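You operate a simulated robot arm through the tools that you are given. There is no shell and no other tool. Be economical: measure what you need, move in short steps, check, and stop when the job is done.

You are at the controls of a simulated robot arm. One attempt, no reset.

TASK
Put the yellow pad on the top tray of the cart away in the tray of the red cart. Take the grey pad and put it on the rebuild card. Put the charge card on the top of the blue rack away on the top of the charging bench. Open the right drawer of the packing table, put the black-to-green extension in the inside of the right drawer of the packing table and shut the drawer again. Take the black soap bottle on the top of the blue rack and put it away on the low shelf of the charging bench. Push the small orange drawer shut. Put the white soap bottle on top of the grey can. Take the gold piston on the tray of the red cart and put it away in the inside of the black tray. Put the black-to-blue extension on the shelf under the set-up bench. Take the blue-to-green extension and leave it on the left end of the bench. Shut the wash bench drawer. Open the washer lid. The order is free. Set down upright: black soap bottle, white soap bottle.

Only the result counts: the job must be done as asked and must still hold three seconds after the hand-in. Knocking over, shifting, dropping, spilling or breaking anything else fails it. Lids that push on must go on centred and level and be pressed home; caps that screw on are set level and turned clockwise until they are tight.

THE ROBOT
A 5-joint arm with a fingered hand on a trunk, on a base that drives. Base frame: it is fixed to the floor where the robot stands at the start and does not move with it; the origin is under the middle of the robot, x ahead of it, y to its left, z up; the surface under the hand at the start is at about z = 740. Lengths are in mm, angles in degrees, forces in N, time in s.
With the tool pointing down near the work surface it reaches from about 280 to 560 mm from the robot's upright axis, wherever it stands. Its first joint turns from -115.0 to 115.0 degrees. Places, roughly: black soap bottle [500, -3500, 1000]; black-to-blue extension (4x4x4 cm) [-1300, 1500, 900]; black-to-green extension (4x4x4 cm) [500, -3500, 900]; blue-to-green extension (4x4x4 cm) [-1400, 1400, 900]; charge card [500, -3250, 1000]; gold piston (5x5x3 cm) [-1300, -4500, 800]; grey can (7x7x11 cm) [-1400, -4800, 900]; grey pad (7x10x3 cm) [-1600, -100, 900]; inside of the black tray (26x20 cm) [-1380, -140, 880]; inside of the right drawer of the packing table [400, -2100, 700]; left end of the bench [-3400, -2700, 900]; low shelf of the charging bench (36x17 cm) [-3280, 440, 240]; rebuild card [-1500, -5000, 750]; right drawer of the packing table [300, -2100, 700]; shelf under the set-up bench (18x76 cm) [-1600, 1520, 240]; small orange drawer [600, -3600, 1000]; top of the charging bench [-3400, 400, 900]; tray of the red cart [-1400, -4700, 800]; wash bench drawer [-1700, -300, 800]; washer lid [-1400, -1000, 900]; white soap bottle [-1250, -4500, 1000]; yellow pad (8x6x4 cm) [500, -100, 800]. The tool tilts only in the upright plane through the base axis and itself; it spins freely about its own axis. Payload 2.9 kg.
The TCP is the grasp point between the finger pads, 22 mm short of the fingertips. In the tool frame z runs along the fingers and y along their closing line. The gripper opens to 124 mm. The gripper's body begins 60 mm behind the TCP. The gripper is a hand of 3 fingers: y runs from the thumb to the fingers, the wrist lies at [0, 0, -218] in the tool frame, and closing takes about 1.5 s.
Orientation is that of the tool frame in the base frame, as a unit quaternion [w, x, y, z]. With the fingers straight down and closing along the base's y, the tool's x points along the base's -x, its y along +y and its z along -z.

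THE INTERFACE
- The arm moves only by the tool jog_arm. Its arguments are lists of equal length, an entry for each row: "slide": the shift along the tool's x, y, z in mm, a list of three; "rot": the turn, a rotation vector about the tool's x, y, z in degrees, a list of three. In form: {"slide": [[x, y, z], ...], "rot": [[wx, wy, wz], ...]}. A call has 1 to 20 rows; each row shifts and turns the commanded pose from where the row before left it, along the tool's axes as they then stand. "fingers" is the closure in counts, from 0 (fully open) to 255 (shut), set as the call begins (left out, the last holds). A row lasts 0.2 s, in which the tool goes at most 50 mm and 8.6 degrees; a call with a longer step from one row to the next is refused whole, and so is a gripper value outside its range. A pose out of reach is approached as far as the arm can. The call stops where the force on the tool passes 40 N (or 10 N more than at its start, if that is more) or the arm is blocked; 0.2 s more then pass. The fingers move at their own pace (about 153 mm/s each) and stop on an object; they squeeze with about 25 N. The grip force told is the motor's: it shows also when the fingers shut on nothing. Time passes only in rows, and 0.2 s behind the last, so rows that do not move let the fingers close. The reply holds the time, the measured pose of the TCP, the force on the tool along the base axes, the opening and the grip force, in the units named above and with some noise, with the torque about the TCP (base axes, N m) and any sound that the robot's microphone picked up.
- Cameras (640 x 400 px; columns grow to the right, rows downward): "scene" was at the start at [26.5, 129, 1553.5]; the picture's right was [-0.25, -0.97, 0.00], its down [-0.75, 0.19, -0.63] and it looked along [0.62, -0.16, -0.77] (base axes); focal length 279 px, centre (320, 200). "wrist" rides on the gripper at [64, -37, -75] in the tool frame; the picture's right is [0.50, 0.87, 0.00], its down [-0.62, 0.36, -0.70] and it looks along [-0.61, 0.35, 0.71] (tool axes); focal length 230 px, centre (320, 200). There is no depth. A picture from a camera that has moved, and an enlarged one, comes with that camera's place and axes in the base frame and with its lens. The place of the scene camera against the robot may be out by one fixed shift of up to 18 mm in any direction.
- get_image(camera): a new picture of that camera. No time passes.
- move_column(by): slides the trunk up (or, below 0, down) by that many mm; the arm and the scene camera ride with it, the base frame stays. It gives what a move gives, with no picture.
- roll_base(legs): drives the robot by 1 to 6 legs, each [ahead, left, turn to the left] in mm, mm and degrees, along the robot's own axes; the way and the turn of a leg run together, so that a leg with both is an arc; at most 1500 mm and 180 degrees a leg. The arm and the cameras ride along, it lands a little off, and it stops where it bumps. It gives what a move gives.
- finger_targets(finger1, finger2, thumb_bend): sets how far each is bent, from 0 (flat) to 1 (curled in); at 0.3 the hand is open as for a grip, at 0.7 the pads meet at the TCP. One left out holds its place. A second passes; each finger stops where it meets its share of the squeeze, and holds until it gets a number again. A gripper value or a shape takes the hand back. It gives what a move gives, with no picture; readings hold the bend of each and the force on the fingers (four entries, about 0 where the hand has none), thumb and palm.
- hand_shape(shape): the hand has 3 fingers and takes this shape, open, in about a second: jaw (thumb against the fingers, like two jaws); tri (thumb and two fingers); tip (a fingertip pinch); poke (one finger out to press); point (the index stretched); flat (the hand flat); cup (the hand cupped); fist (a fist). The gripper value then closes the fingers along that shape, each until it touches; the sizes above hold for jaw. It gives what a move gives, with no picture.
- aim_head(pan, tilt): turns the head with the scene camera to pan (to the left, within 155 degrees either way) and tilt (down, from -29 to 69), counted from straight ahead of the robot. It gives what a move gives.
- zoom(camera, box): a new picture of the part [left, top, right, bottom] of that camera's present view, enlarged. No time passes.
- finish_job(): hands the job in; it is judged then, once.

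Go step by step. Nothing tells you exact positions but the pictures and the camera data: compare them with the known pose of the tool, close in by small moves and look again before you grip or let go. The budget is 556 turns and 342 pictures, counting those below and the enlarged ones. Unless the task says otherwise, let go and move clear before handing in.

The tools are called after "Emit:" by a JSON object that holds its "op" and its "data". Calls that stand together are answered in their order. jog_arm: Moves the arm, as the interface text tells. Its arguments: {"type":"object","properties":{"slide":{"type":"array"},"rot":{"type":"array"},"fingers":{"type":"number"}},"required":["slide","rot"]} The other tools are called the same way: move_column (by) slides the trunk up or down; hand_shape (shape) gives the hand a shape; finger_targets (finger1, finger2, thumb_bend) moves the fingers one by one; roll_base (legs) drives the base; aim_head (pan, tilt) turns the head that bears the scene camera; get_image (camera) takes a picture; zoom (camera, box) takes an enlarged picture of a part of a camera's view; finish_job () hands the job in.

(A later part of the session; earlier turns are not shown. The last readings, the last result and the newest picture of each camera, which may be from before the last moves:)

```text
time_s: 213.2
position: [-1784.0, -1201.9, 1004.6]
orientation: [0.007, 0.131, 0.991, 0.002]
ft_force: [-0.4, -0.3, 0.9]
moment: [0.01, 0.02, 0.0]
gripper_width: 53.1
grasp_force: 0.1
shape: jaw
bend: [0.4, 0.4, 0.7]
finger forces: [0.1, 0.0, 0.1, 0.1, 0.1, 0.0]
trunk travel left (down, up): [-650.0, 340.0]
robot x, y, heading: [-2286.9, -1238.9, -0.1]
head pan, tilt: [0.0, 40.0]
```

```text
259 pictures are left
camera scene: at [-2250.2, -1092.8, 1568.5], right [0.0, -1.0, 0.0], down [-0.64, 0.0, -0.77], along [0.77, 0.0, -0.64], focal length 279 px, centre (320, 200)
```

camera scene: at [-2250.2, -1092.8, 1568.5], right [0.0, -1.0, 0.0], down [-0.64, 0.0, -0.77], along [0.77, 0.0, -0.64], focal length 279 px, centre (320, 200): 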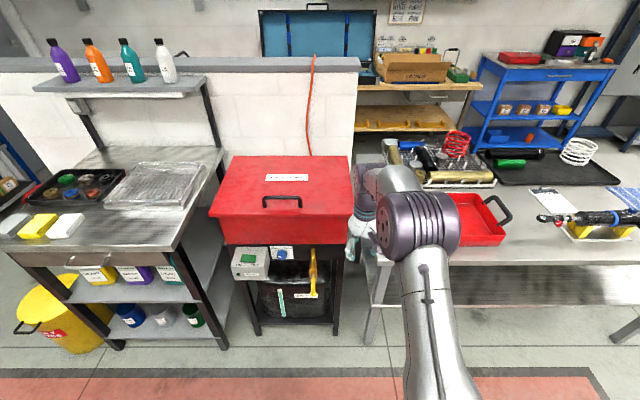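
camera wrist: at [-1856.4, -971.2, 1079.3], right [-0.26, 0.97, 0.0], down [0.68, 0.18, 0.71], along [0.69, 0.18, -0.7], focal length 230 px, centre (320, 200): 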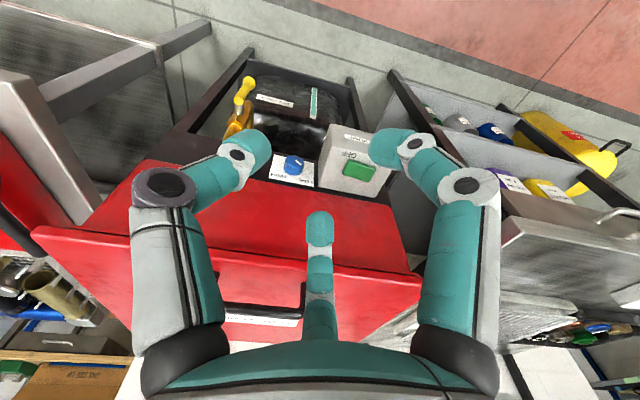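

The lid handle spans y -1027..-900 at x≈-1493, bar at z≈957, and the hinge is near x≈-1135. I'll raise the hand, turn it 75° so it closes across the bar, and drive up squarely in front.

Emit:
{"op": "jog_arm", "data": {"slide": [[0, 0, -40], [0, 0, -40], [0, 0, 0], [0, 0, 0], [0, 0, 0], [0, 0, 0], [0, 0, 0], [0, 0, 0], [0, 0, 0], [0, 0, 0], [0, 0, 0]], "rot": [[0, 0, 0], [0, 0, 0], [0, 0, 8.4], [0, 0, 8.4], [0, 0, 8.4], [0, 0, 8.4], [0, 0, 8.4], [0, 0, 8.4], [0, 0, 8.4], [0, 0, 8.4], [0, 0, 8.4]], "fingers": 0}}

Emit:
{"op": "roll_base", "data": {"legs": [[0, 275, 0], [300, 0, 0]]}}

Emit:
{"op": "get_image", "data": {"camera": "wrist"}}

Emit:
{"op": "get_image", "data": {"camera": "scene"}}

```text
time_s: 215.6
position: [-1784.3, -1200.3, 1085.2]
orientation: [0.003, 0.712, 0.702, 0.005]
ft_force: [0.0, -0.3, -0.1]
moment: [0.01, 0.01, 0.01]
gripper_width: 123.9
grasp_force: 0.1
shape: jaw
bend: [0.3, 0.3, 0.3]
finger forces: [0.0, 0.1, 0.0, 0.0, 0.1, 0.0]
trunk travel left (down, up): [-650.0, 340.0]
robot x, y, heading: [-2285.4, -1235.1, -0.3]
head pan, tilt: [0.0, 40.0]
```

```text
time_s: 219.2
position: [-1487.5, -925.6, 1084.6]
orientation: [0.004, 0.711, 0.703, 0.005]
ft_force: [0.5, 0.2, -0.4]
moment: [-0.03, 0.0, 0.05]
gripper_width: 124.1
grasp_force: 0.1
shape: jaw
bend: [0.3, 0.3, 0.3]
finger forces: [0.1, 0.0, 0.1, 0.1, 0.0, 0.0]
trunk travel left (down, up): [-650.0, 340.0]
robot x, y, heading: [-1990.0, -964.6, -0.2]
head pan, tilt: [0.0, 40.0]
```

```text
258 pictures are left
camera wrist: at [-1524.4, -862.3, 1159.5], right [0.87, 0.49, 0.01], down [0.34, -0.62, 0.7], along [0.35, -0.61, -0.71], focal length 230 px, centre (320, 200)
```

wrist: 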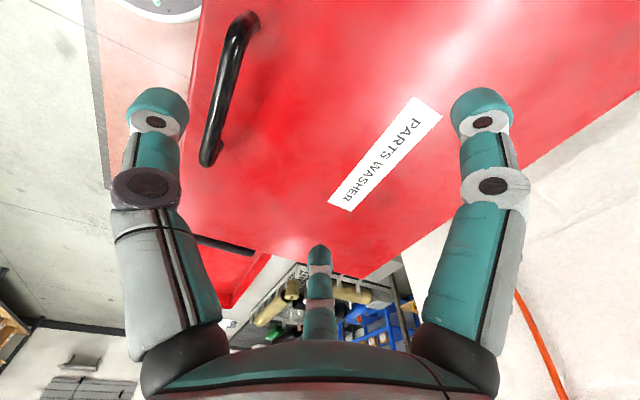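

```text
257 pictures are left
camera scene: at [-1951.9, -816.4, 1568.4], right [0.0, -1.0, 0.0], down [-0.64, 0.0, -0.77], along [0.77, 0.0, -0.64], focal length 279 px, centre (320, 200)
```

scene: 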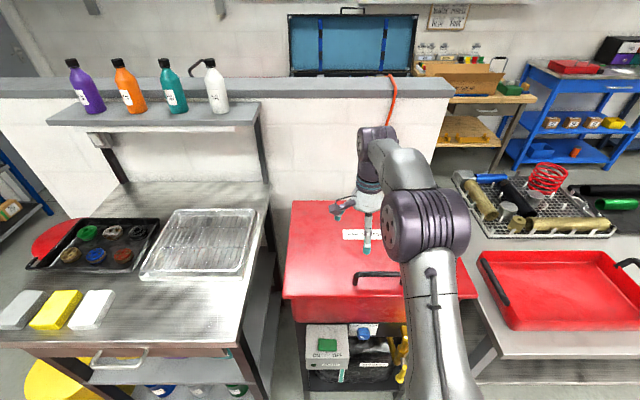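

Using both views, the bar is at about (-1550, -963, 988) and the lid top at z≈950. I'll move above the bar and look.

Emit:
{"op": "jog_arm", "data": {"slide": [[-17, -31, 0], [-17, -31, 0], [0, 0, 25]], "rot": [[0, 0, 0], [0, 0, 0], [0, 0, 0]]}}

Emit:
{"op": "get_image", "data": {"camera": "wrist"}}

```text
time_s: 219.9
position: [-1548.3, -958.6, 1058.7]
orientation: [0.004, 0.711, 0.703, 0.004]
ft_force: [-0.7, -0.4, -0.5]
moment: [0.03, 0.01, 0.0]
gripper_width: 124.0
grasp_force: 0.0
shape: jaw
bend: [0.3, 0.3, 0.3]
finger forces: [0.0, 0.0, 0.0, 0.1, 0.0, 0.1]
trunk travel left (down, up): [-650.0, 340.0]
robot x, y, heading: [-1986.0, -966.7, -0.0]
head pan, tilt: [0.0, 40.0]
```

```text
256 pictures are left
camera wrist: at [-1585.7, -895.5, 1133.0], right [0.87, 0.49, 0.01], down [0.34, -0.62, 0.71], along [0.35, -0.61, -0.71], focal length 230 px, centre (320, 200)
```

wrist: 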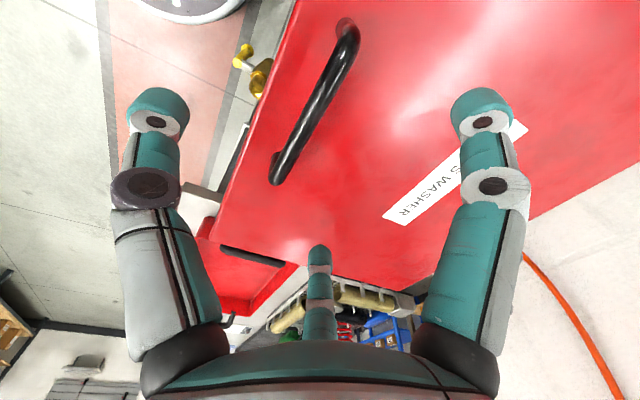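

The bar is at x≈-1555. I'll shift slightly, descend so the fingers straddle the bar, and check.

Emit:
{"op": "jog_arm", "data": {"slide": [[0, -7, 25], [0, 0, 25], [0, 0, 18]], "rot": [[0, 0, 0], [0, 0, 0], [0, 0, 0]]}}

Emit:
{"op": "get_image", "data": {"camera": "wrist"}}

```text
time_s: 220.8
position: [-1556.8, -958.0, 989.7]
orientation: [0.005, 0.711, 0.703, 0.005]
ft_force: [0.7, 1.1, 0.6]
moment: [0.02, -0.01, 0.01]
gripper_width: 123.9
grasp_force: 0.1
shape: jaw
bend: [0.3, 0.3, 0.3]
finger forces: [0.1, 0.0, 0.0, 0.1, 0.1, 0.1]
trunk travel left (down, up): [-650.0, 340.0]
robot x, y, heading: [-1989.3, -963.9, -0.1]
head pan, tilt: [0.0, 40.0]
```

```text
255 pictures are left
camera wrist: at [-1593.5, -895.1, 1064.8], right [0.87, 0.49, 0.01], down [0.34, -0.62, 0.71], along [0.35, -0.61, -0.71], focal length 230 px, centre (320, 200)
```

wrist: 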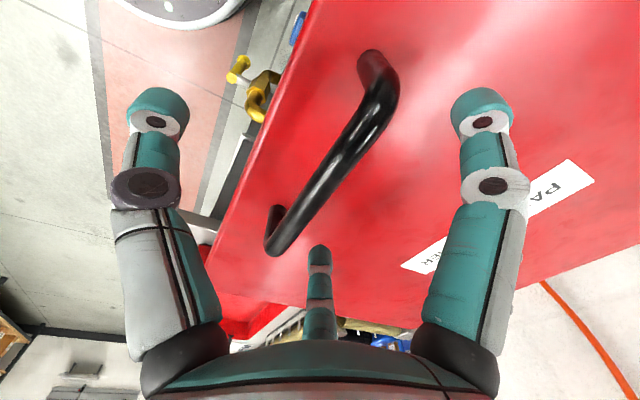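

Emit:
{"op": "jog_arm", "data": {"slide": [[0, 0, 5], [0, 0, 5]], "rot": [[0, 0, 0], [0, 0, 0]]}}

Emit:
{"op": "jog_arm", "data": {"slide": [[0, 0, 0], [0, 0, 0], [0, 0, 0], [0, 0, 0], [0, 0, 0], [0, 0, 0], [0, 0, 0], [0, 0, 0], [0, 0, 0]], "rot": [[0, 0, 0], [0, 0, 0], [0, 0, 0], [0, 0, 0], [0, 0, 0], [0, 0, 0], [0, 0, 0], [0, 0, 0], [0, 0, 0]], "fingers": 255}}

Emit:
{"op": "get_image", "data": {"camera": "wrist"}}

```text
time_s: 221.3
position: [-1556.6, -959.2, 980.4]
orientation: [0.004, 0.711, 0.703, 0.004]
ft_force: [-0.6, 1.1, -0.2]
moment: [0.0, 0.03, 0.02]
gripper_width: 123.9
grasp_force: 0.0
shape: jaw
bend: [0.3, 0.3, 0.3]
finger forces: [0.0, 0.0, 0.0, 0.0, 0.0, 0.1]
trunk travel left (down, up): [-650.0, 340.0]
robot x, y, heading: [-1992.9, -967.2, -0.0]
head pan, tilt: [0.0, 40.0]
```

```text
time_s: 223.3
position: [-1554.2, -957.4, 979.2]
orientation: [0.004, 0.711, 0.703, 0.004]
ft_force: [7.8, -0.5, -4.5]
moment: [0.02, 0.02, 0.03]
gripper_width: 3.5
grasp_force: 24.5
shape: jaw
bend: [0.76, 0.77, 0.73]
finger forces: [4.0, 5.4, 0.1, 0.0, 28.7, 0.0]
trunk travel left (down, up): [-650.0, 340.0]
robot x, y, heading: [-1991.5, -962.2, 0.1]
head pan, tilt: [0.0, 40.0]
```

```text
254 pictures are left
camera wrist: at [-1591.0, -895.5, 1054.7], right [0.87, 0.49, 0.01], down [0.34, -0.62, 0.71], along [0.35, -0.61, -0.71], focal length 230 px, centre (320, 200)
```

wrist: 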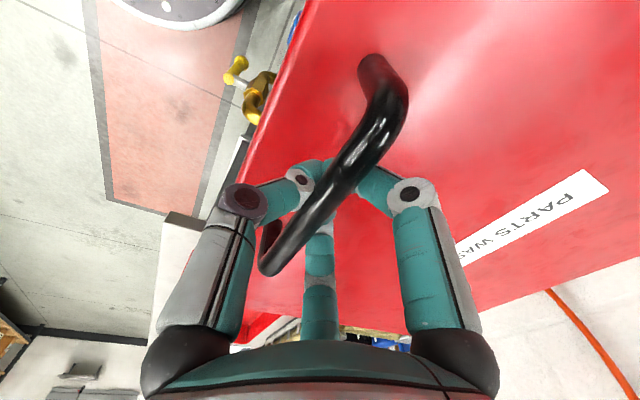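

The fingers hook under the bar well. The lid swings back over a long arc, so I'll release and reposition first: base 100 mm closer and trunk higher, so the arm can follow the whole swing.

Emit:
{"op": "jog_arm", "data": {"slide": [[0, 0, 0], [0, 0, 0], [0, 0, 0], [0, 0, 0], [0, 0, -20], [0, 0, -40], [0, 0, -40]], "rot": [[0, 0, 0], [0, 0, 0], [0, 0, 0], [0, 0, 0], [0, 0, 0], [0, 0, 0], [0, 0, 0]], "fingers": 0}}

Emit:
{"op": "roll_base", "data": {"legs": [[100, 0, 0]]}}

Emit:
{"op": "move_column", "data": {"by": 200}}

Emit:
{"op": "jog_arm", "data": {"slide": [[0, -50, 0], [0, -49, 0], [0, 0, 45], [0, 0, 45], [0, 0, 45], [0, 0, 45]], "rot": [[0, 0, 0], [0, 0, 0], [0, 0, 0], [0, 0, 0], [0, 0, 0], [0, 0, 0]]}}

Emit:
{"op": "get_image", "data": {"camera": "wrist"}}

```text
time_s: 224.9
position: [-1557.7, -958.8, 1082.6]
orientation: [0.005, 0.711, 0.704, 0.005]
ft_force: [-0.6, -0.3, 0.8]
moment: [0.0, -0.02, -0.02]
gripper_width: 123.9
grasp_force: 0.0
shape: jaw
bend: [0.3, 0.3, 0.3]
finger forces: [0.0, 0.0, 0.0, 0.1, 0.0, 0.0]
trunk travel left (down, up): [-650.0, 340.0]
robot x, y, heading: [-1992.3, -963.5, 0.1]
head pan, tilt: [0.0, 40.0]
```

```text
time_s: 226.1
position: [-1457.4, -959.2, 1081.2]
orientation: [0.004, 0.71, 0.704, 0.004]
ft_force: [0.1, -0.2, -0.5]
moment: [0.0, 0.01, -0.01]
gripper_width: 123.9
grasp_force: 0.0
shape: jaw
bend: [0.3, 0.3, 0.3]
finger forces: [0.0, 0.1, 0.0, 0.1, 0.0, 0.1]
trunk travel left (down, up): [-650.0, 340.0]
robot x, y, heading: [-1889.5, -960.2, 0.1]
head pan, tilt: [0.0, 40.0]
```

```text
time_s: 228.3
position: [-1457.4, -958.9, 1280.3]
orientation: [0.004, 0.711, 0.704, 0.005]
ft_force: [1.1, 0.6, 0.4]
moment: [0.02, 0.0, 0.0]
gripper_width: 123.9
grasp_force: 0.0
shape: jaw
bend: [0.3, 0.3, 0.3]
finger forces: [0.1, 0.0, 0.1, 0.0, 0.1, 0.1]
trunk travel left (down, up): [-850.0, 140.0]
robot x, y, heading: [-1891.0, -966.4, 0.2]
head pan, tilt: [0.0, 40.0]
```

```text
time_s: 229.7
position: [-1552.5, -957.7, 1097.5]
orientation: [0.005, 0.711, 0.703, 0.004]
ft_force: [-0.2, 0.1, 0.6]
moment: [0.02, 0.04, 0.06]
gripper_width: 123.9
grasp_force: 0.1
shape: jaw
bend: [0.3, 0.3, 0.3]
finger forces: [0.0, 0.0, 0.0, 0.1, 0.0, 0.0]
trunk travel left (down, up): [-850.0, 140.0]
robot x, y, heading: [-1889.0, -964.8, 0.1]
head pan, tilt: [0.0, 40.0]
```

```text
253 pictures are left
camera wrist: at [-1589.6, -894.4, 1172.3], right [0.87, 0.49, 0.01], down [0.34, -0.62, 0.71], along [0.35, -0.61, -0.71], focal length 230 px, centre (320, 200)
```

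wrist: 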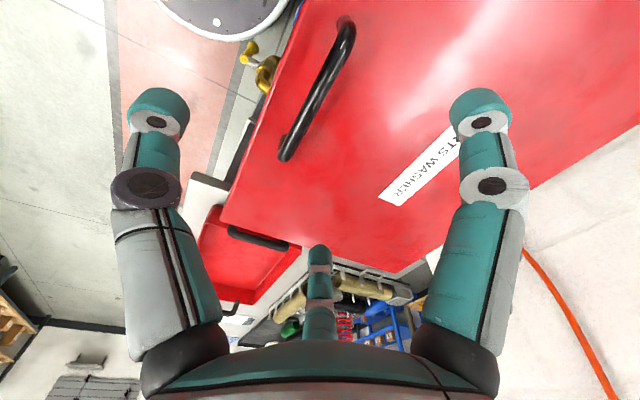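

Emit:
{"op": "jog_arm", "data": {"slide": [[0, -3, 40], [0, 0, 40], [0, 0, 25], [0, 0, 12]], "rot": [[0, 0, 0], [0, 0, 0], [0, 0, 0], [0, 0, 0]]}}

Emit:
{"op": "jog_arm", "data": {"slide": [[0, 0, 0], [0, 0, 0], [0, 0, 0], [0, 0, 0], [0, 0, 0], [0, 0, 0], [0, 0, 0], [0, 0, 0], [0, 0, 0]], "rot": [[0, 0, 0], [0, 0, 0], [0, 0, 0], [0, 0, 0], [0, 0, 0], [0, 0, 0], [0, 0, 0], [0, 0, 0], [0, 0, 0]], "fingers": 255}}

Emit:
{"op": "jog_arm", "data": {"slide": [[0, 1, -12], [0, 2, -12], [0, 2, -12], [0, 3, -12], [0, 3, -12]], "rot": [[0, 0, 0], [0, 0, 0], [0, 0, 0], [0, 0, 0], [0, 0, 0]]}}

Emit:
{"op": "get_image", "data": {"camera": "scene"}}

```text
time_s: 230.7
position: [-1554.6, -958.0, 981.4]
orientation: [0.005, 0.711, 0.703, 0.004]
ft_force: [-0.7, -0.6, 0.3]
moment: [0.03, -0.02, -0.01]
gripper_width: 124.1
grasp_force: 0.1
shape: jaw
bend: [0.3, 0.3, 0.3]
finger forces: [0.0, 0.0, 0.0, 0.0, 0.1, 0.0]
trunk travel left (down, up): [-850.0, 140.0]
robot x, y, heading: [-1890.8, -965.7, 0.1]
head pan, tilt: [0.0, 40.0]
```

```text
time_s: 232.7
position: [-1553.8, -958.2, 981.1]
orientation: [0.003, 0.711, 0.703, 0.003]
ft_force: [9.4, -0.5, -5.1]
moment: [0.0, 0.02, 0.01]
gripper_width: 4.2
grasp_force: 24.8
shape: jaw
bend: [0.76, 0.77, 0.73]
finger forces: [3.7, 5.3, 0.0, 0.0, 27.9, 0.1]
trunk travel left (down, up): [-850.0, 140.0]
robot x, y, heading: [-1887.2, -966.1, 0.1]
head pan, tilt: [0.0, 40.0]
```

```text
time_s: 233.9
position: [-1538.0, -959.0, 1040.5]
orientation: [0.004, 0.71, 0.704, 0.003]
ft_force: [25.3, 0.6, -13.4]
moment: [0.0, 0.11, 0.11]
gripper_width: 4.3
grasp_force: 25.0
shape: jaw
bend: [0.76, 0.77, 0.73]
finger forces: [9.9, 14.9, 0.0, 0.0, 0.0, 0.1]
trunk travel left (down, up): [-850.0, 140.0]
robot x, y, heading: [-1893.6, -961.8, 0.0]
head pan, tilt: [0.0, 40.0]
```

```text
252 pictures are left
camera scene: at [-1842.3, -816.3, 1768.1], right [0.0, -1.0, 0.0], down [-0.65, 0.0, -0.76], along [0.76, 0.0, -0.65], focal length 279 px, centre (320, 200)
```

scene: 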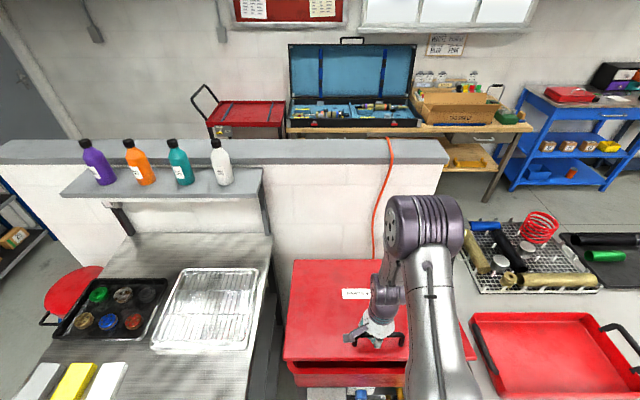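

The lid is rising; the bar pulls toward +x, so I'll follow the arc with more +x motion.

Emit:
{"op": "jog_arm", "data": {"slide": [[0, 8, -11], [0, 7, -12], [0, 7, -12], [0, 8, -12], [0, 8, -12]], "rot": [[0, 0, 0], [0, 0, 0], [0, 0, 0], [0, 0, 0], [0, 0, 0]]}}

Emit:
{"op": "jog_arm", "data": {"slide": [[0, 9, -11], [0, 9, -11], [0, 9, -11], [0, 10, -11], [0, 10, -10]], "rot": [[0, 0, 0], [0, 0, 0], [0, 0, 0], [0, 0, 0], [0, 0, 0]]}}

Emit:
{"op": "get_image", "data": {"camera": "scene"}}

```text
time_s: 235.1
position: [-1506.2, -957.9, 1101.5]
orientation: [0.003, 0.711, 0.703, 0.003]
ft_force: [6.3, -0.5, -7.1]
moment: [0.06, 0.08, 0.09]
gripper_width: 4.0
grasp_force: 25.0
shape: jaw
bend: [0.76, 0.77, 0.73]
finger forces: [4.1, 7.3, 0.0, 0.0, 0.5, 0.1]
trunk travel left (down, up): [-850.0, 140.0]
robot x, y, heading: [-1891.7, -965.6, 0.1]
head pan, tilt: [0.0, 40.0]
```

```text
time_s: 236.3
position: [-1461.4, -958.4, 1156.1]
orientation: [0.004, 0.71, 0.704, 0.005]
ft_force: [-1.0, 0.6, -3.0]
moment: [0.02, 0.02, 0.07]
gripper_width: 3.8
grasp_force: 25.2
shape: jaw
bend: [0.76, 0.77, 0.66]
finger forces: [1.4, 3.1, 0.0, 0.1, 2.4, 0.0]
trunk travel left (down, up): [-850.0, 140.0]
robot x, y, heading: [-1889.3, -966.2, 0.4]
head pan, tilt: [0.0, 40.0]
```

```text
251 pictures are left
camera scene: at [-1853.0, -816.2, 1768.4], right [0.0, -1.0, 0.0], down [-0.64, 0.0, -0.77], along [0.77, 0.0, -0.64], focal length 279 px, centre (320, 200)
```

scene: 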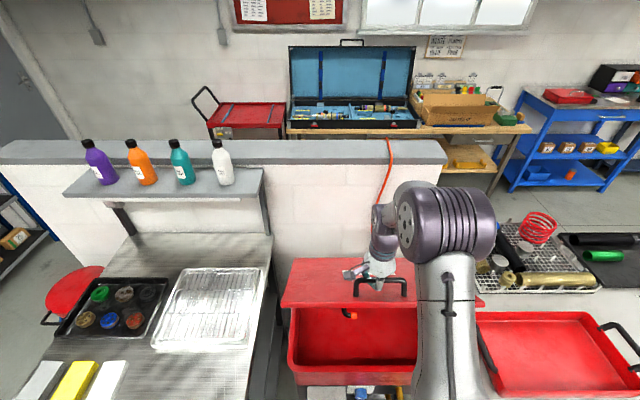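

The lid is opening well (about 34°). Continuing along the arc.

Emit:
{"op": "jog_arm", "data": {"slide": [[0, 8, -9], [0, 8, -9], [0, 8, -9], [0, 8, -9], [0, 12, -8.5], [0, 12, -8.5], [0, 12, -8.5], [0, 12, -8.5]], "rot": [[0, 0, 0], [0, 0, 0], [0, 0, 0], [0, 0, 0], [0, 0, 0], [0, 0, 0], [0, 0, 0], [0, 0, 0]]}}

Emit:
{"op": "jog_arm", "data": {"slide": [[0, 12, -6], [0, 12, -6], [0, 12, -5], [0, 12, -4]], "rot": [[0, 0, 0], [0, 0, 0], [0, 0, 0], [0, 0, 0]]}}

Emit:
{"op": "get_image", "data": {"camera": "scene"}}

Emit:
{"op": "get_image", "data": {"camera": "wrist"}}

```text
time_s: 238.1
position: [-1375.9, -958.3, 1223.4]
orientation: [0.002, 0.711, 0.703, 0.001]
ft_force: [14.1, 2.8, -27.2]
moment: [0.11, 0.21, 0.16]
gripper_width: 3.5
grasp_force: 25.0
shape: jaw
bend: [0.76, 0.77, 0.66]
finger forces: [6.2, 13.8, 0.1, 0.1, 0.3, 0.0]
trunk travel left (down, up): [-850.0, 140.0]
robot x, y, heading: [-1891.9, -965.6, -0.0]
head pan, tilt: [0.0, 40.0]
```

```text
time_s: 239.1
position: [-1327.1, -958.1, 1244.1]
orientation: [0.002, 0.711, 0.704, 0.001]
ft_force: [9.3, 4.4, -32.4]
moment: [0.12, 0.21, 0.17]
gripper_width: 3.0
grasp_force: 25.3
shape: jaw
bend: [0.76, 0.76, 0.65]
finger forces: [4.8, 12.4, 0.0, 0.0, 0.1, 0.0]
trunk travel left (down, up): [-850.0, 140.0]
robot x, y, heading: [-1889.9, -964.8, -0.1]
head pan, tilt: [0.0, 40.0]
```

```text
250 pictures are left
camera scene: at [-1842.3, -814.8, 1768.0], right [0.0, -1.0, 0.0], down [-0.65, 0.0, -0.76], along [0.76, 0.0, -0.65], focal length 279 px, centre (320, 200)
```

scene: 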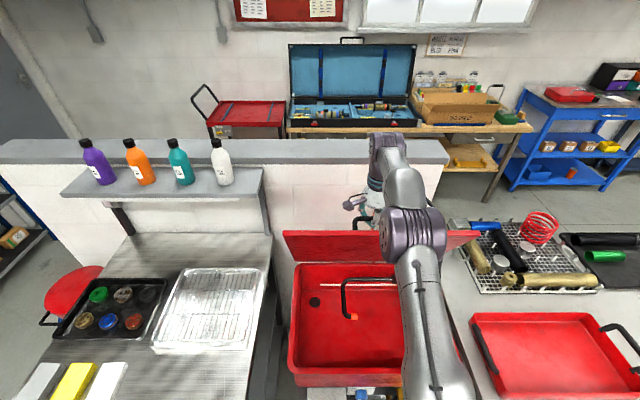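

```text
249 pictures are left
camera wrist: at [-1364.1, -895.2, 1319.6], right [0.87, 0.49, 0.0], down [0.35, -0.62, 0.7], along [0.35, -0.61, -0.71], focal length 230 px, centre (320, 200)
```

wrist: 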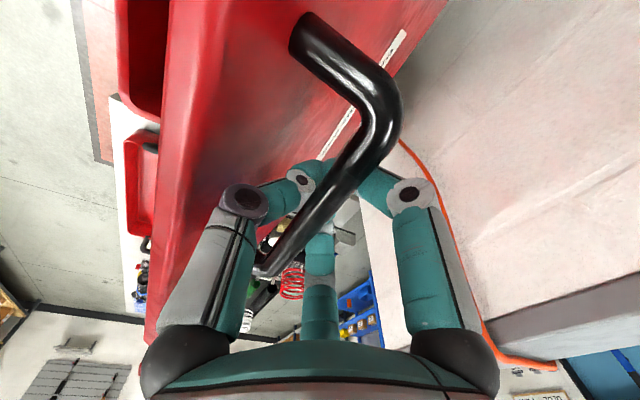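

The lid is about 65° open. I'll ease the height slightly and roll the base forward 40 mm to carry it on toward vertical.

Emit:
{"op": "jog_arm", "data": {"slide": [[0, 2, 3], [0, 0, 0]], "rot": [[0, 0, 0], [0, 0, 0]]}}

Emit:
{"op": "roll_base", "data": {"legs": [[40, 0, 0]]}}

Emit:
{"op": "get_image", "data": {"camera": "scene"}}

```text
time_s: 239.7
position: [-1328.4, -958.2, 1242.5]
orientation: [0.004, 0.71, 0.704, 0.002]
ft_force: [5.5, 3.3, -20.4]
moment: [0.13, 0.15, 0.12]
gripper_width: 3.0
grasp_force: 25.0
shape: jaw
bend: [0.76, 0.76, 0.65]
finger forces: [4.1, 10.9, 0.0, 0.1, 0.4, 0.0]
trunk travel left (down, up): [-850.0, 140.0]
robot x, y, heading: [-1888.8, -964.0, 0.1]
head pan, tilt: [0.0, 40.0]
```

```text
time_s: 240.6
position: [-1293.6, -959.5, 1246.2]
orientation: [0.005, 0.71, 0.704, 0.005]
ft_force: [-0.6, 0.2, -0.2]
moment: [0.0, -0.02, -0.01]
gripper_width: 2.8
grasp_force: 25.3
shape: jaw
bend: [0.76, 0.77, 0.66]
finger forces: [0.1, 0.1, 0.0, 0.0, 0.9, 0.0]
trunk travel left (down, up): [-850.0, 140.0]
robot x, y, heading: [-1852.7, -964.8, -0.2]
head pan, tilt: [0.0, 40.0]
```

```text
248 pictures are left
camera scene: at [-1815.3, -816.4, 1768.6], right [0.0, -1.0, 0.0], down [-0.64, 0.0, -0.77], along [0.77, 0.0, -0.64], focal length 279 px, centre (320, 200)
```

scene: 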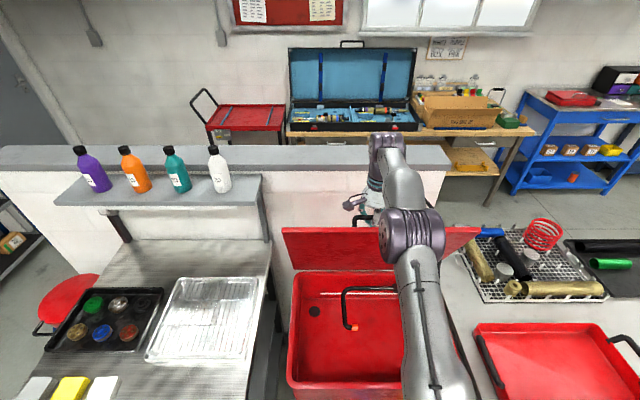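

Forces are near zero and the lid stands about 67–70° open. I'll tilt the hand outward for extra reach and push the lid further back.

Emit:
{"op": "jog_arm", "data": {"slide": [[0, 0, 0], [0, 0, 0], [0, 0, 0]], "rot": [[-6, 0, 0], [-6, 0, 0], [-6, 0, 0]]}}

Emit:
{"op": "jog_arm", "data": {"slide": [[0, 11, -6.5], [0, 11, -6], [0, 11, -5.5], [0, 11, -5]], "rot": [[0, 0, 0], [0, 0, 0], [0, 0, 0], [0, 0, 0]]}}

Emit:
{"op": "get_image", "data": {"camera": "scene"}}

Emit:
{"op": "get_image", "data": {"camera": "wrist"}}

```text
time_s: 241.3
position: [-1292.4, -959.0, 1246.2]
orientation: [0.115, 0.701, 0.694, 0.117]
ft_force: [1.0, -0.7, -1.1]
moment: [0.05, 0.02, 0.03]
gripper_width: 3.0
grasp_force: 24.9
shape: jaw
bend: [0.76, 0.77, 0.66]
finger forces: [0.0, 0.6, 0.0, 0.0, 0.0, 0.0]
trunk travel left (down, up): [-850.0, 140.0]
robot x, y, heading: [-1848.6, -966.4, 0.1]
head pan, tilt: [0.0, 40.0]
```

```text
time_s: 242.1
position: [-1268.9, -960.4, 1259.3]
orientation: [0.106, 0.702, 0.696, 0.108]
ft_force: [6.2, 0.0, -35.4]
moment: [0.05, -0.12, 0.06]
gripper_width: 1.3
grasp_force: 24.6
shape: jaw
bend: [0.75, 0.76, 0.64]
finger forces: [0.5, 23.7, 0.0, 0.1, 40.9, 0.1]
trunk travel left (down, up): [-850.0, 140.0]
robot x, y, heading: [-1850.1, -966.4, 0.1]
head pan, tilt: [0.0, 40.0]
stopped in row 3: the force on the tool passed its limit at 45 N (the readings are from after the stop); the commanded pose is now the measured one
```

```text
247 pictures are left
camera scene: at [-1806.2, -816.5, 1768.0], right [0.0, -1.0, 0.0], down [-0.65, 0.0, -0.76], along [0.76, 0.0, -0.65], focal length 279 px, centre (320, 200)
```

scene: 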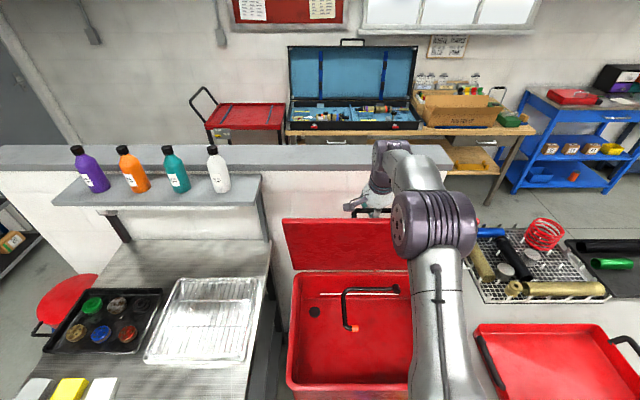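

```text
246 pictures are left
camera wrist: at [-1326.8, -897.3, 1321.1], right [0.83, 0.49, 0.26], down [0.12, -0.62, 0.77], along [0.54, -0.61, -0.58], focal length 230 px, centre (320, 200)
```

wrist: 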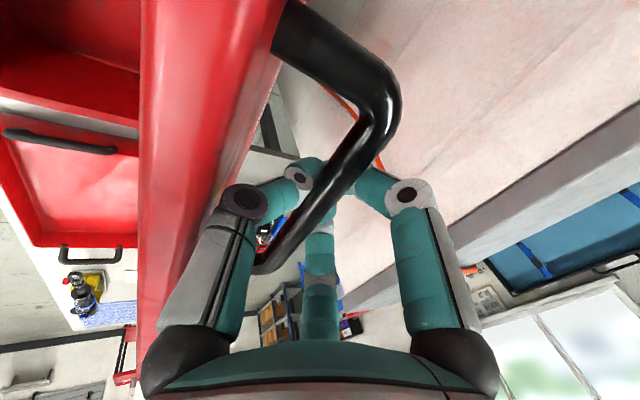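

The lid is nearly vertical. The hand is a bit high, so I'll move +x while coming slightly down.

Emit:
{"op": "jog_arm", "data": {"slide": [[0, -1, 4], [0, 7, 3], [0, 7, 3], [0, 7, 3], [0, 7, 3]], "rot": [[0, 0, 0], [0, 0, 0], [0, 0, 0], [0, 0, 0], [0, 0, 0]]}}

Emit:
{"op": "get_image", "data": {"camera": "wrist"}}

```text
time_s: 243.3
position: [-1244.2, -960.5, 1260.8]
orientation: [0.111, 0.701, 0.695, 0.115]
ft_force: [-4.1, 0.6, 6.3]
moment: [0.01, 1.44, -0.02]
gripper_width: 1.6
grasp_force: 24.7
shape: jaw
bend: [0.76, 0.76, 0.62]
finger forces: [0.1, 0.0, 0.0, 0.0, 74.0, 0.0]
trunk travel left (down, up): [-850.0, 140.0]
robot x, y, heading: [-1853.6, -964.2, -0.3]
head pan, tilt: [0.0, 40.0]
```

```text
245 pictures are left
camera wrist: at [-1302.4, -897.3, 1321.8], right [0.83, 0.49, 0.28], down [0.11, -0.62, 0.78], along [0.55, -0.61, -0.57], focal length 230 px, centre (320, 200)
```

wrist: 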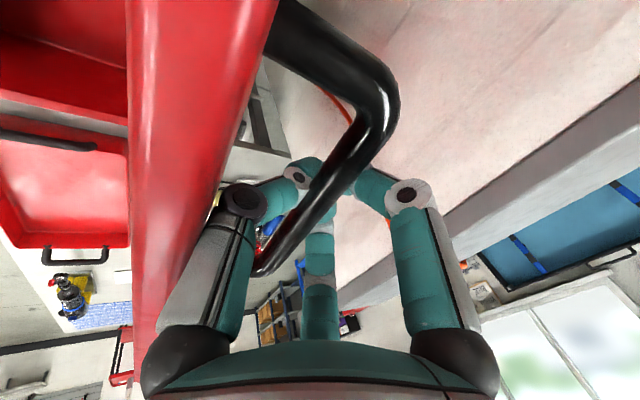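

Emit:
{"op": "jog_arm", "data": {"slide": [[0, 6, 3], [0, 7, 3], [0, 7, 3], [0, 7, 3]], "rot": [[0, 0, 0], [0, 0, 0], [0, 0, 0], [0, 0, 0]]}}

Emit:
{"op": "get_image", "data": {"camera": "scene"}}

```text
time_s: 244.3
position: [-1220.5, -961.0, 1254.7]
orientation: [0.109, 0.702, 0.695, 0.113]
ft_force: [1.4, -0.1, -2.6]
moment: [0.03, 0.02, -0.02]
gripper_width: 2.0
grasp_force: 25.0
shape: jaw
bend: [0.76, 0.76, 0.66]
finger forces: [0.1, 0.1, 0.0, 0.0, 5.4, 0.0]
out of reach, approached as far as the arm can: row 4
trunk travel left (down, up): [-850.0, 140.0]
robot x, y, heading: [-1846.9, -963.7, -0.0]
head pan, tilt: [0.0, 40.0]
```

```text
244 pictures are left
camera scene: at [-1811.3, -816.5, 1768.1], right [0.0, -1.0, 0.0], down [-0.64, 0.0, -0.77], along [0.77, 0.0, -0.64], focal length 279 px, centre (320, 200)
```

scene: 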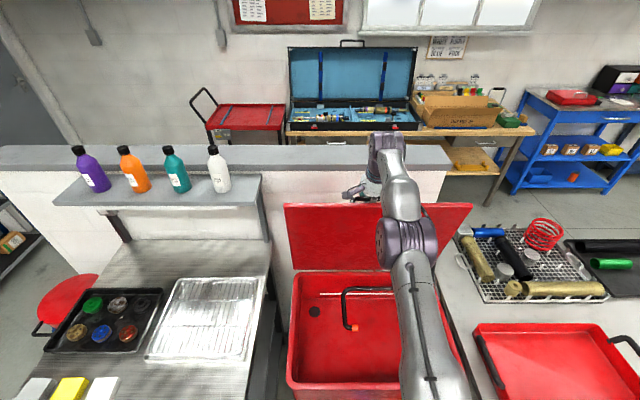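

The lid is about 80° open and seems to hold itself (near-zero load). I'll open only the two rear fingers so the thumb doesn't push the lid shut.

Emit:
{"op": "finger_targets", "data": {"finger1": 0.2, "finger2": 0.2}}

Emit:
{"op": "get_image", "data": {"camera": "wrist"}}

```text
time_s: 245.3
position: [-1219.1, -960.0, 1255.6]
orientation: [0.109, 0.702, 0.695, 0.112]
ft_force: [-2.5, -0.1, -18.4]
moment: [-0.02, 0.81, 0.02]
gripper_width: 61.7
grasp_force: 27.5
shape: fingers
bend: [0.2, 0.2, 0.8]
finger forces: [0.0, 0.0, 0.1, 0.0, 55.3, 0.1]
trunk travel left (down, up): [-850.0, 140.0]
robot x, y, heading: [-1849.8, -963.4, -0.1]
head pan, tilt: [0.0, 40.0]
```

```text
243 pictures are left
camera wrist: at [-1277.1, -897.8, 1315.1], right [0.83, 0.49, 0.27], down [0.12, -0.62, 0.77], along [0.55, -0.61, -0.57], focal length 230 px, centre (320, 200)
```

wrist: 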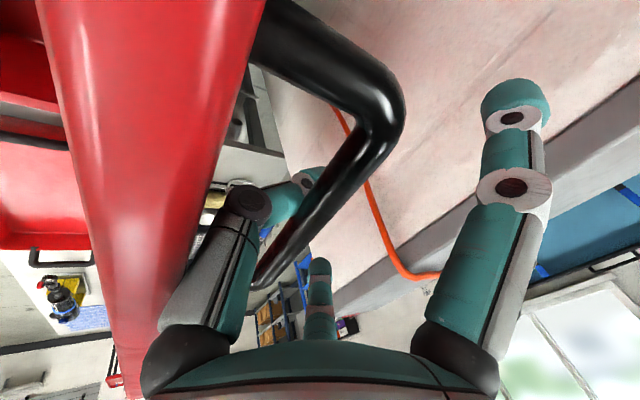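

Emit:
{"op": "finger_targets", "data": {"thumb_bend": 0.55}}

Emit:
{"op": "jog_arm", "data": {"slide": [[0, 0, -10], [0, 0, -15], [0, 0, -20]], "rot": [[0, 0, 0], [0, 0, 0], [0, 0, 0]]}}

Emit:
{"op": "get_image", "data": {"camera": "wrist"}}

Emit:
{"op": "get_image", "data": {"camera": "scene"}}

```text
time_s: 246.3
position: [-1221.1, -960.3, 1257.1]
orientation: [0.111, 0.701, 0.696, 0.112]
ft_force: [2.2, 0.1, 0.5]
moment: [-0.01, 0.06, 0.01]
gripper_width: 81.4
grasp_force: 0.7
shape: fingers
bend: [0.2, 0.2, 0.55]
finger forces: [0.0, 0.0, 0.1, 0.0, 1.4, 0.0]
trunk travel left (down, up): [-850.0, 140.0]
robot x, y, heading: [-1851.9, -967.8, -0.3]
head pan, tilt: [0.0, 40.0]
```

```text
time_s: 247.1
position: [-1237.8, -959.8, 1299.1]
orientation: [0.111, 0.702, 0.695, 0.113]
ft_force: [-0.7, -0.2, -0.7]
moment: [0.03, -0.01, 0.01]
gripper_width: 81.8
grasp_force: 0.2
shape: fingers
bend: [0.2, 0.2, 0.55]
finger forces: [0.0, 0.1, 0.0, 0.2, 0.1, 0.0]
trunk travel left (down, up): [-850.0, 140.0]
robot x, y, heading: [-1849.7, -965.5, -0.0]
head pan, tilt: [0.0, 40.0]
```

```text
242 pictures are left
camera wrist: at [-1295.6, -897.2, 1360.1], right [0.83, 0.49, 0.27], down [0.11, -0.62, 0.77], along [0.55, -0.61, -0.57], focal length 230 px, centre (320, 200)
```

wrist: 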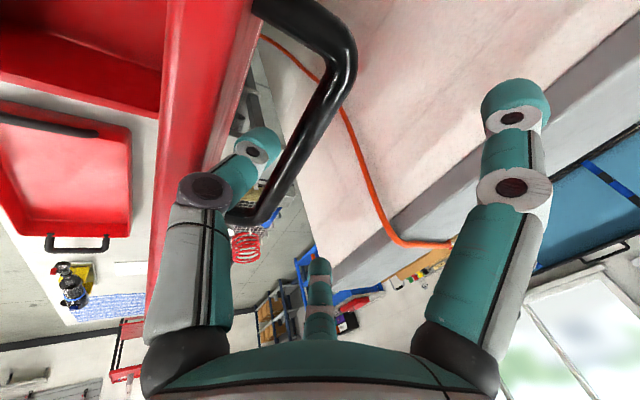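

```text
241 pictures are left
camera scene: at [-1813.7, -816.5, 1768.4], right [0.0, -1.0, 0.0], down [-0.64, 0.0, -0.77], along [0.77, 0.0, -0.64], focal length 279 px, centre (320, 200)
```

scene: 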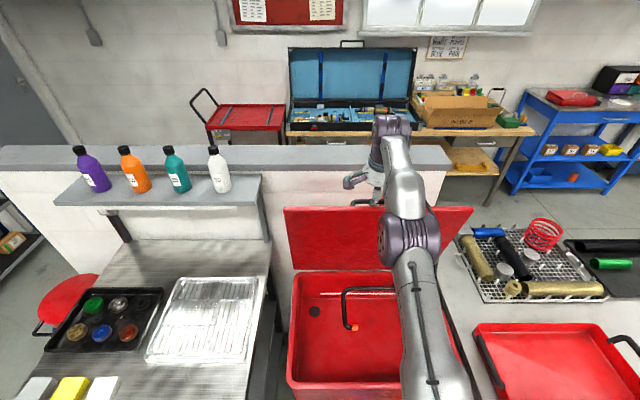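

The lid stays up by itself. I'll rise clear, back off, then push it a bit further from the inner side with the closed hand.

Emit:
{"op": "move_column", "data": {"by": 110}}

Emit:
{"op": "roll_base", "data": {"legs": [[-200, 0, 0]]}}

Emit:
{"op": "hand_shape", "data": {"shape": "jaw"}}

Emit:
{"op": "jog_arm", "data": {"slide": [[0, 0, 0], [0, 0, 0], [0, -20, 40], [0, -20, 40], [0, -20, 40], [0, 0, 45]], "rot": [[6, 0, 0], [6, 0, 0], [6, 0, 0], [0, 0, 0], [0, 0, 0], [0, 0, 0]], "fingers": 255}}

Emit:
{"op": "get_image", "data": {"camera": "scene"}}

Emit:
{"op": "get_image", "data": {"camera": "wrist"}}

```text
time_s: 248.5
position: [-1236.1, -961.1, 1408.8]
orientation: [0.11, 0.702, 0.695, 0.113]
ft_force: [0.9, 0.2, -0.9]
moment: [0.02, 0.01, 0.0]
gripper_width: 81.7
grasp_force: 0.1
shape: fingers
bend: [0.2, 0.2, 0.55]
finger forces: [0.0, 0.0, 0.0, 0.1, 0.0, 0.0]
trunk travel left (down, up): [-960.0, 30.0]
robot x, y, heading: [-1850.3, -961.8, -0.0]
head pan, tilt: [0.0, 40.0]
```

```text
time_s: 250.1
position: [-1435.1, -961.2, 1408.6]
orientation: [0.11, 0.701, 0.695, 0.113]
ft_force: [0.5, 0.7, 0.3]
moment: [-0.02, -0.01, 0.01]
gripper_width: 82.0
grasp_force: 0.1
shape: fingers
bend: [0.2, 0.2, 0.55]
finger forces: [0.0, 0.0, 0.0, 0.1, 0.0, 0.1]
trunk travel left (down, up): [-960.0, 30.0]
robot x, y, heading: [-2049.9, -964.4, 0.1]
head pan, tilt: [0.0, 40.0]
```

```text
time_s: 251.0
position: [-1436.6, -959.9, 1408.9]
orientation: [0.111, 0.702, 0.694, 0.113]
ft_force: [0.2, -0.1, 0.3]
moment: [0.0, -0.02, -0.02]
gripper_width: 124.0
grasp_force: 0.0
shape: jaw
bend: [0.3, 0.3, 0.3]
finger forces: [0.1, 0.0, 0.1, 0.0, 0.0, 0.0]
trunk travel left (down, up): [-960.0, 30.0]
robot x, y, heading: [-2048.9, -965.2, 0.0]
head pan, tilt: [0.0, 40.0]
```

```text
time_s: 252.4
position: [-1463.7, -958.3, 1293.6]
orientation: [0.018, 0.71, 0.704, 0.019]
ft_force: [0.2, -0.4, 0.7]
moment: [-0.01, 0.03, 0.02]
gripper_width: 0.0
grasp_force: 25.2
shape: jaw
bend: [0.7, 0.7, 0.7]
finger forces: [0.0, 0.0, 0.0, 0.0, 0.1, 0.1]
out of reach, approached as far as the arm can: row 1, 2, 3, 4, 5, 6
trunk travel left (down, up): [-960.0, 30.0]
robot x, y, heading: [-2049.6, -965.5, -0.1]
head pan, tilt: [0.0, 40.0]
```

```text
240 pictures are left
camera scene: at [-2010.9, -816.3, 1878.4], right [0.0, -1.0, 0.0], down [-0.64, 0.0, -0.77], along [0.77, 0.0, -0.64], focal length 279 px, centre (320, 200)
```

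scene: 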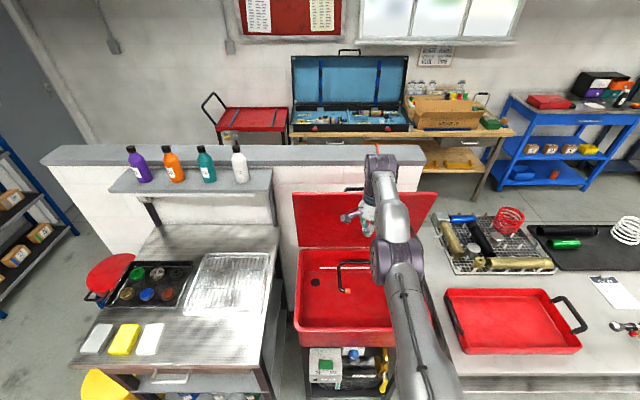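

```text
239 pictures are left
camera wrist: at [-1504.7, -895.4, 1367.1], right [0.87, 0.49, 0.05], down [0.31, -0.62, 0.72], along [0.38, -0.61, -0.69], focal length 230 px, centre (320, 200)
```

wrist: 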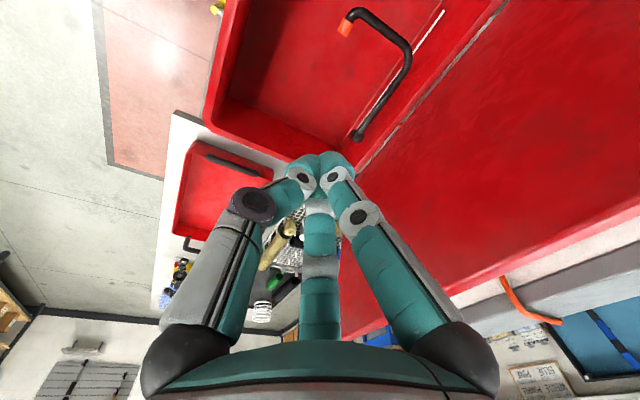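

I'll draw the arm back, roll in, and push the lid gently with the arm (force-limited).

Emit:
{"op": "jog_arm", "data": {"slide": [[0, -40, 10], [0, -40, 10], [0, -40, 0]], "rot": [[0, 0, 0], [0, 0, 0], [0, 0, 0]]}}

Emit:
{"op": "roll_base", "data": {"legs": [[190, 0, 0]]}}

Emit:
{"op": "jog_arm", "data": {"slide": [[0, 12, 0], [0, 12, 0], [0, 12, 0], [0, 12, 0], [0, 12, 0], [0, 12, 0], [0, 12, 0], [0, 12, 0], [0, 12, 0], [0, 12, 0]], "rot": [[0, 0, 0], [0, 0, 0], [0, 0, 0], [0, 0, 0], [0, 0, 0], [0, 0, 0], [0, 0, 0], [0, 0, 0], [0, 0, 0], [0, 0, 0]]}}

Emit:
{"op": "get_image", "data": {"camera": "scene"}}

```text
time_s: 253.2
position: [-1466.9, -959.4, 1294.6]
orientation: [0.018, 0.71, 0.704, 0.02]
ft_force: [-0.1, 0.3, -0.1]
moment: [0.0, -0.03, 0.01]
gripper_width: 0.2
grasp_force: 25.5
shape: jaw
bend: [0.7, 0.7, 0.7]
finger forces: [0.0, 0.0, 0.1, 0.0, 0.0, 0.0]
out of reach, approached as far as the arm can: row 1, 2, 3
trunk travel left (down, up): [-960.0, 30.0]
robot x, y, heading: [-2050.3, -962.9, -0.2]
head pan, tilt: [0.0, 40.0]
```

```text
time_s: 254.8
position: [-1278.9, -958.2, 1295.5]
orientation: [0.019, 0.71, 0.703, 0.02]
ft_force: [-0.4, -0.4, 0.5]
moment: [0.0, -0.02, 0.0]
gripper_width: 0.0
grasp_force: 24.5
shape: jaw
bend: [0.7, 0.7, 0.7]
finger forces: [0.1, 0.1, 0.0, 0.1, 0.0, 0.0]
trunk travel left (down, up): [-960.0, 30.0]
robot x, y, heading: [-1864.4, -965.5, 0.0]
head pan, tilt: [0.0, 40.0]
```

```text
time_s: 257.0
position: [-1272.8, -959.2, 1292.6]
orientation: [0.019, 0.71, 0.704, 0.019]
ft_force: [0.3, -0.4, 0.1]
moment: [0.03, -0.02, -0.02]
gripper_width: 0.0
grasp_force: 24.6
shape: jaw
bend: [0.7, 0.7, 0.7]
finger forces: [0.1, 0.0, 0.0, 0.1, 0.0, 0.0]
out of reach, approached as far as the arm can: row 1, 2, 3, 4, 5, 6, 7, 8, 9, 10
trunk travel left (down, up): [-960.0, 30.0]
robot x, y, heading: [-1858.9, -964.7, -0.1]
head pan, tilt: [0.0, 40.0]
```

```text
238 pictures are left
camera scene: at [-1823.8, -816.4, 1878.4], right [0.0, -1.0, 0.0], down [-0.64, 0.0, -0.77], along [0.77, 0.0, -0.64], focal length 279 px, centre (320, 200)
```

scene: 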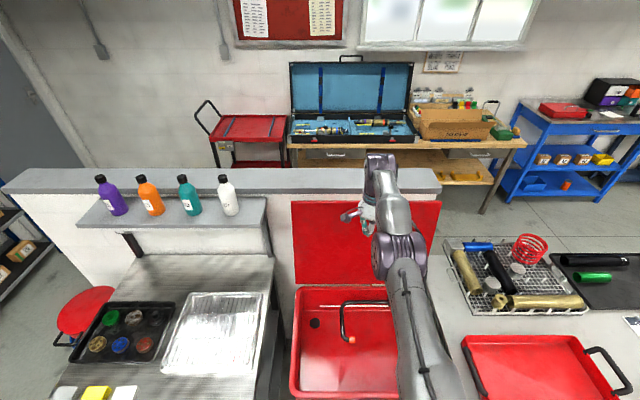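

The lid now stands at or past vertical, freely held. I'll back away, lower the trunk to normal, and go for the grey pad.

Emit:
{"op": "roll_base", "data": {"legs": [[-350, 0, 0], [0, 860, 0]]}}

Emit:
{"op": "move_column", "data": {"by": -280}}

Emit:
{"op": "jog_arm", "data": {"slide": [[0, 0, 0], [0, 0, 0], [0, 0, 0]], "rot": [[2.3, 0, 0], [0, 0, 0], [0, 0, 0]], "fingers": 0}}

Emit:
{"op": "get_image", "data": {"camera": "scene"}}

Emit:
{"op": "get_image", "data": {"camera": "wrist"}}

```text
time_s: 263.4
position: [-1621.3, -104.8, 1293.0]
orientation: [0.019, 0.713, 0.701, 0.02]
ft_force: [0.5, -0.7, 0.7]
moment: [-0.01, -0.03, -0.03]
gripper_width: 0.0
grasp_force: 25.1
shape: jaw
bend: [0.7, 0.7, 0.7]
finger forces: [0.0, 0.0, 0.0, 0.0, 0.0, 0.0]
trunk travel left (down, up): [-960.0, 30.0]
robot x, y, heading: [-2208.1, -103.0, -0.1]
head pan, tilt: [0.0, 40.0]
```

```text
time_s: 266.2
position: [-1621.9, -104.4, 1012.3]
orientation: [0.019, 0.712, 0.701, 0.019]
ft_force: [-0.1, 0.0, -0.7]
moment: [0.01, 0.0, 0.02]
gripper_width: 0.0
grasp_force: 25.1
shape: jaw
bend: [0.7, 0.7, 0.7]
finger forces: [0.0, 0.1, 0.1, 0.0, 0.1, 0.0]
trunk travel left (down, up): [-680.0, 310.0]
robot x, y, heading: [-2210.9, -108.6, -0.1]
head pan, tilt: [0.0, 40.0]
```

```text
time_s: 267.0
position: [-1632.4, -105.4, 1009.4]
orientation: [0.004, 0.713, 0.702, 0.005]
ft_force: [-0.3, 0.2, -0.3]
moment: [0.01, -0.01, 0.0]
gripper_width: 124.3
grasp_force: 0.0
shape: jaw
bend: [0.3, 0.3, 0.3]
finger forces: [0.0, 0.1, 0.1, 0.1, 0.1, 0.0]
out of reach, approached as far as the arm can: row 1
trunk travel left (down, up): [-680.0, 310.0]
robot x, y, heading: [-2210.6, -103.4, -0.4]
head pan, tilt: [0.0, 40.0]
```

```text
237 pictures are left
camera scene: at [-2170.9, 41.6, 1598.4], right [-0.01, -1.0, 0.0], down [-0.64, 0.0, -0.77], along [0.77, -0.01, -0.64], focal length 279 px, centre (320, 200)
```

scene: 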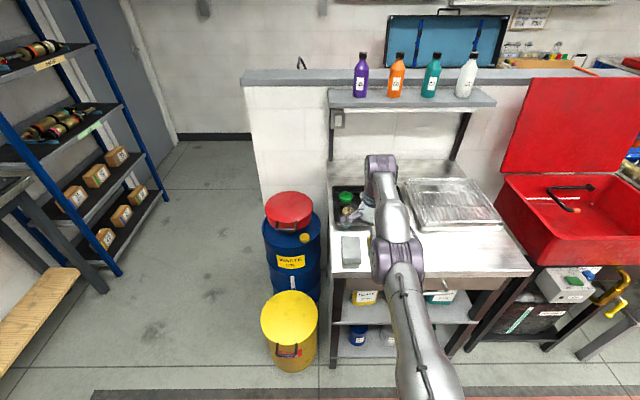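

```text
236 pictures are left
camera wrist: at [-1669.3, -41.2, 1085.4], right [0.87, 0.49, 0.01], down [0.34, -0.62, 0.71], along [0.35, -0.61, -0.71], focal length 230 px, centre (320, 200)
```

wrist: 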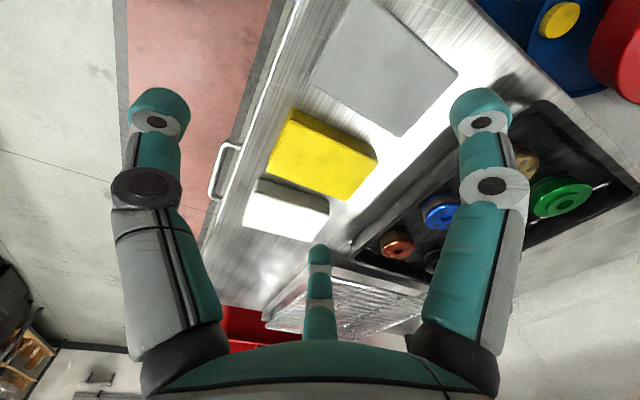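

The washer lid is open. The grey pad is at (-1600, -66), long side along x, only about 12 mm from the yellow one, so I'll turn the hand so the thumb is on the free +y side.

Emit:
{"op": "roll_base", "data": {"legs": [[100, 0, 0]]}}

Emit:
{"op": "jog_arm", "data": {"slide": [[0, 0, 0], [0, 0, 0], [0, 0, 0], [0, 0, 0], [0, 0, 0], [0, 0, 0], [0, 0, 0], [0, 0, 0], [0, 0, 0], [0, 0, 0], [0, 0, 0], [-34, -23, 0], [-34, -23, 0]], "rot": [[0, 0, 8.1], [0, 0, 8.1], [0, 0, 8.1], [0, 0, 8.1], [0, 0, 8.1], [0, 0, 8.1], [0, 0, 8.1], [0, 0, 8.1], [0, 0, 8.1], [0, 0, 8.1], [0, 0, 8.1], [0, 0, 0], [0, 0, 0]]}}

Emit:
{"op": "get_image", "data": {"camera": "wrist"}}

```text
time_s: 268.2
position: [-1532.6, -105.5, 1010.8]
orientation: [0.005, 0.712, 0.702, 0.006]
ft_force: [-0.7, 0.5, 0.2]
moment: [-0.02, 0.02, 0.01]
gripper_width: 124.1
grasp_force: 0.0
shape: jaw
bend: [0.3, 0.3, 0.3]
finger forces: [0.1, 0.0, 0.0, 0.0, 0.1, 0.0]
trunk travel left (down, up): [-680.0, 310.0]
robot x, y, heading: [-2111.9, -104.1, -0.3]
head pan, tilt: [0.0, 40.0]
```

```text
time_s: 271.0
position: [-1534.3, -93.0, 1013.6]
orientation: [0.001, 1.0, 0.0, 0.006]
ft_force: [0.1, 0.6, -1.1]
moment: [-0.01, -0.05, -0.01]
gripper_width: 123.7
grasp_force: 0.1
shape: jaw
bend: [0.3, 0.3, 0.3]
finger forces: [0.0, 0.1, 0.0, 0.0, 0.1, 0.0]
out of reach, approached as far as the arm can: row 12, 13
trunk travel left (down, up): [-680.0, 310.0]
robot x, y, heading: [-2110.3, -103.8, -0.5]
head pan, tilt: [0.0, 40.0]
```

```text
235 pictures are left
camera wrist: at [-1471.0, -57.7, 1089.5], right [0.5, -0.87, 0.01], down [-0.63, -0.36, 0.69], along [-0.6, -0.35, -0.72], focal length 230 px, centre (320, 200)
```

wrist: 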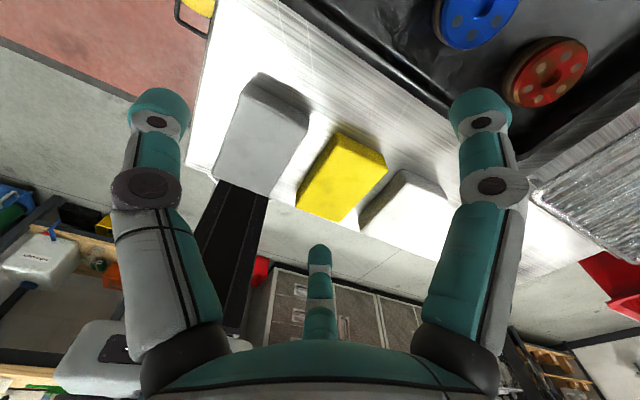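

The commanded pose was still beyond reach, so the move fell short. I'll command further back until the arm follows again.

Emit:
{"op": "jog_arm", "data": {"slide": [[-30, 0, 0], [-30, 0, 0], [0, 0, 0]], "rot": [[0, 0, 0], [0, 0, 0], [0, 0, 0]]}}

```text
time_s: 271.8
position: [-1533.6, -94.4, 1012.8]
orientation: [0.0, 1.0, 0.0, 0.005]
ft_force: [-0.8, -0.4, -0.6]
moment: [0.01, 0.01, -0.01]
gripper_width: 123.9
grasp_force: 0.0
shape: jaw
bend: [0.3, 0.3, 0.3]
finger forces: [0.0, 0.0, 0.1, 0.1, 0.0, 0.0]
out of reach, approached as far as the arm can: row 1, 2
trunk travel left (down, up): [-680.0, 310.0]
robot x, y, heading: [-2109.0, -100.3, -0.2]
head pan, tilt: [0.0, 40.0]
```

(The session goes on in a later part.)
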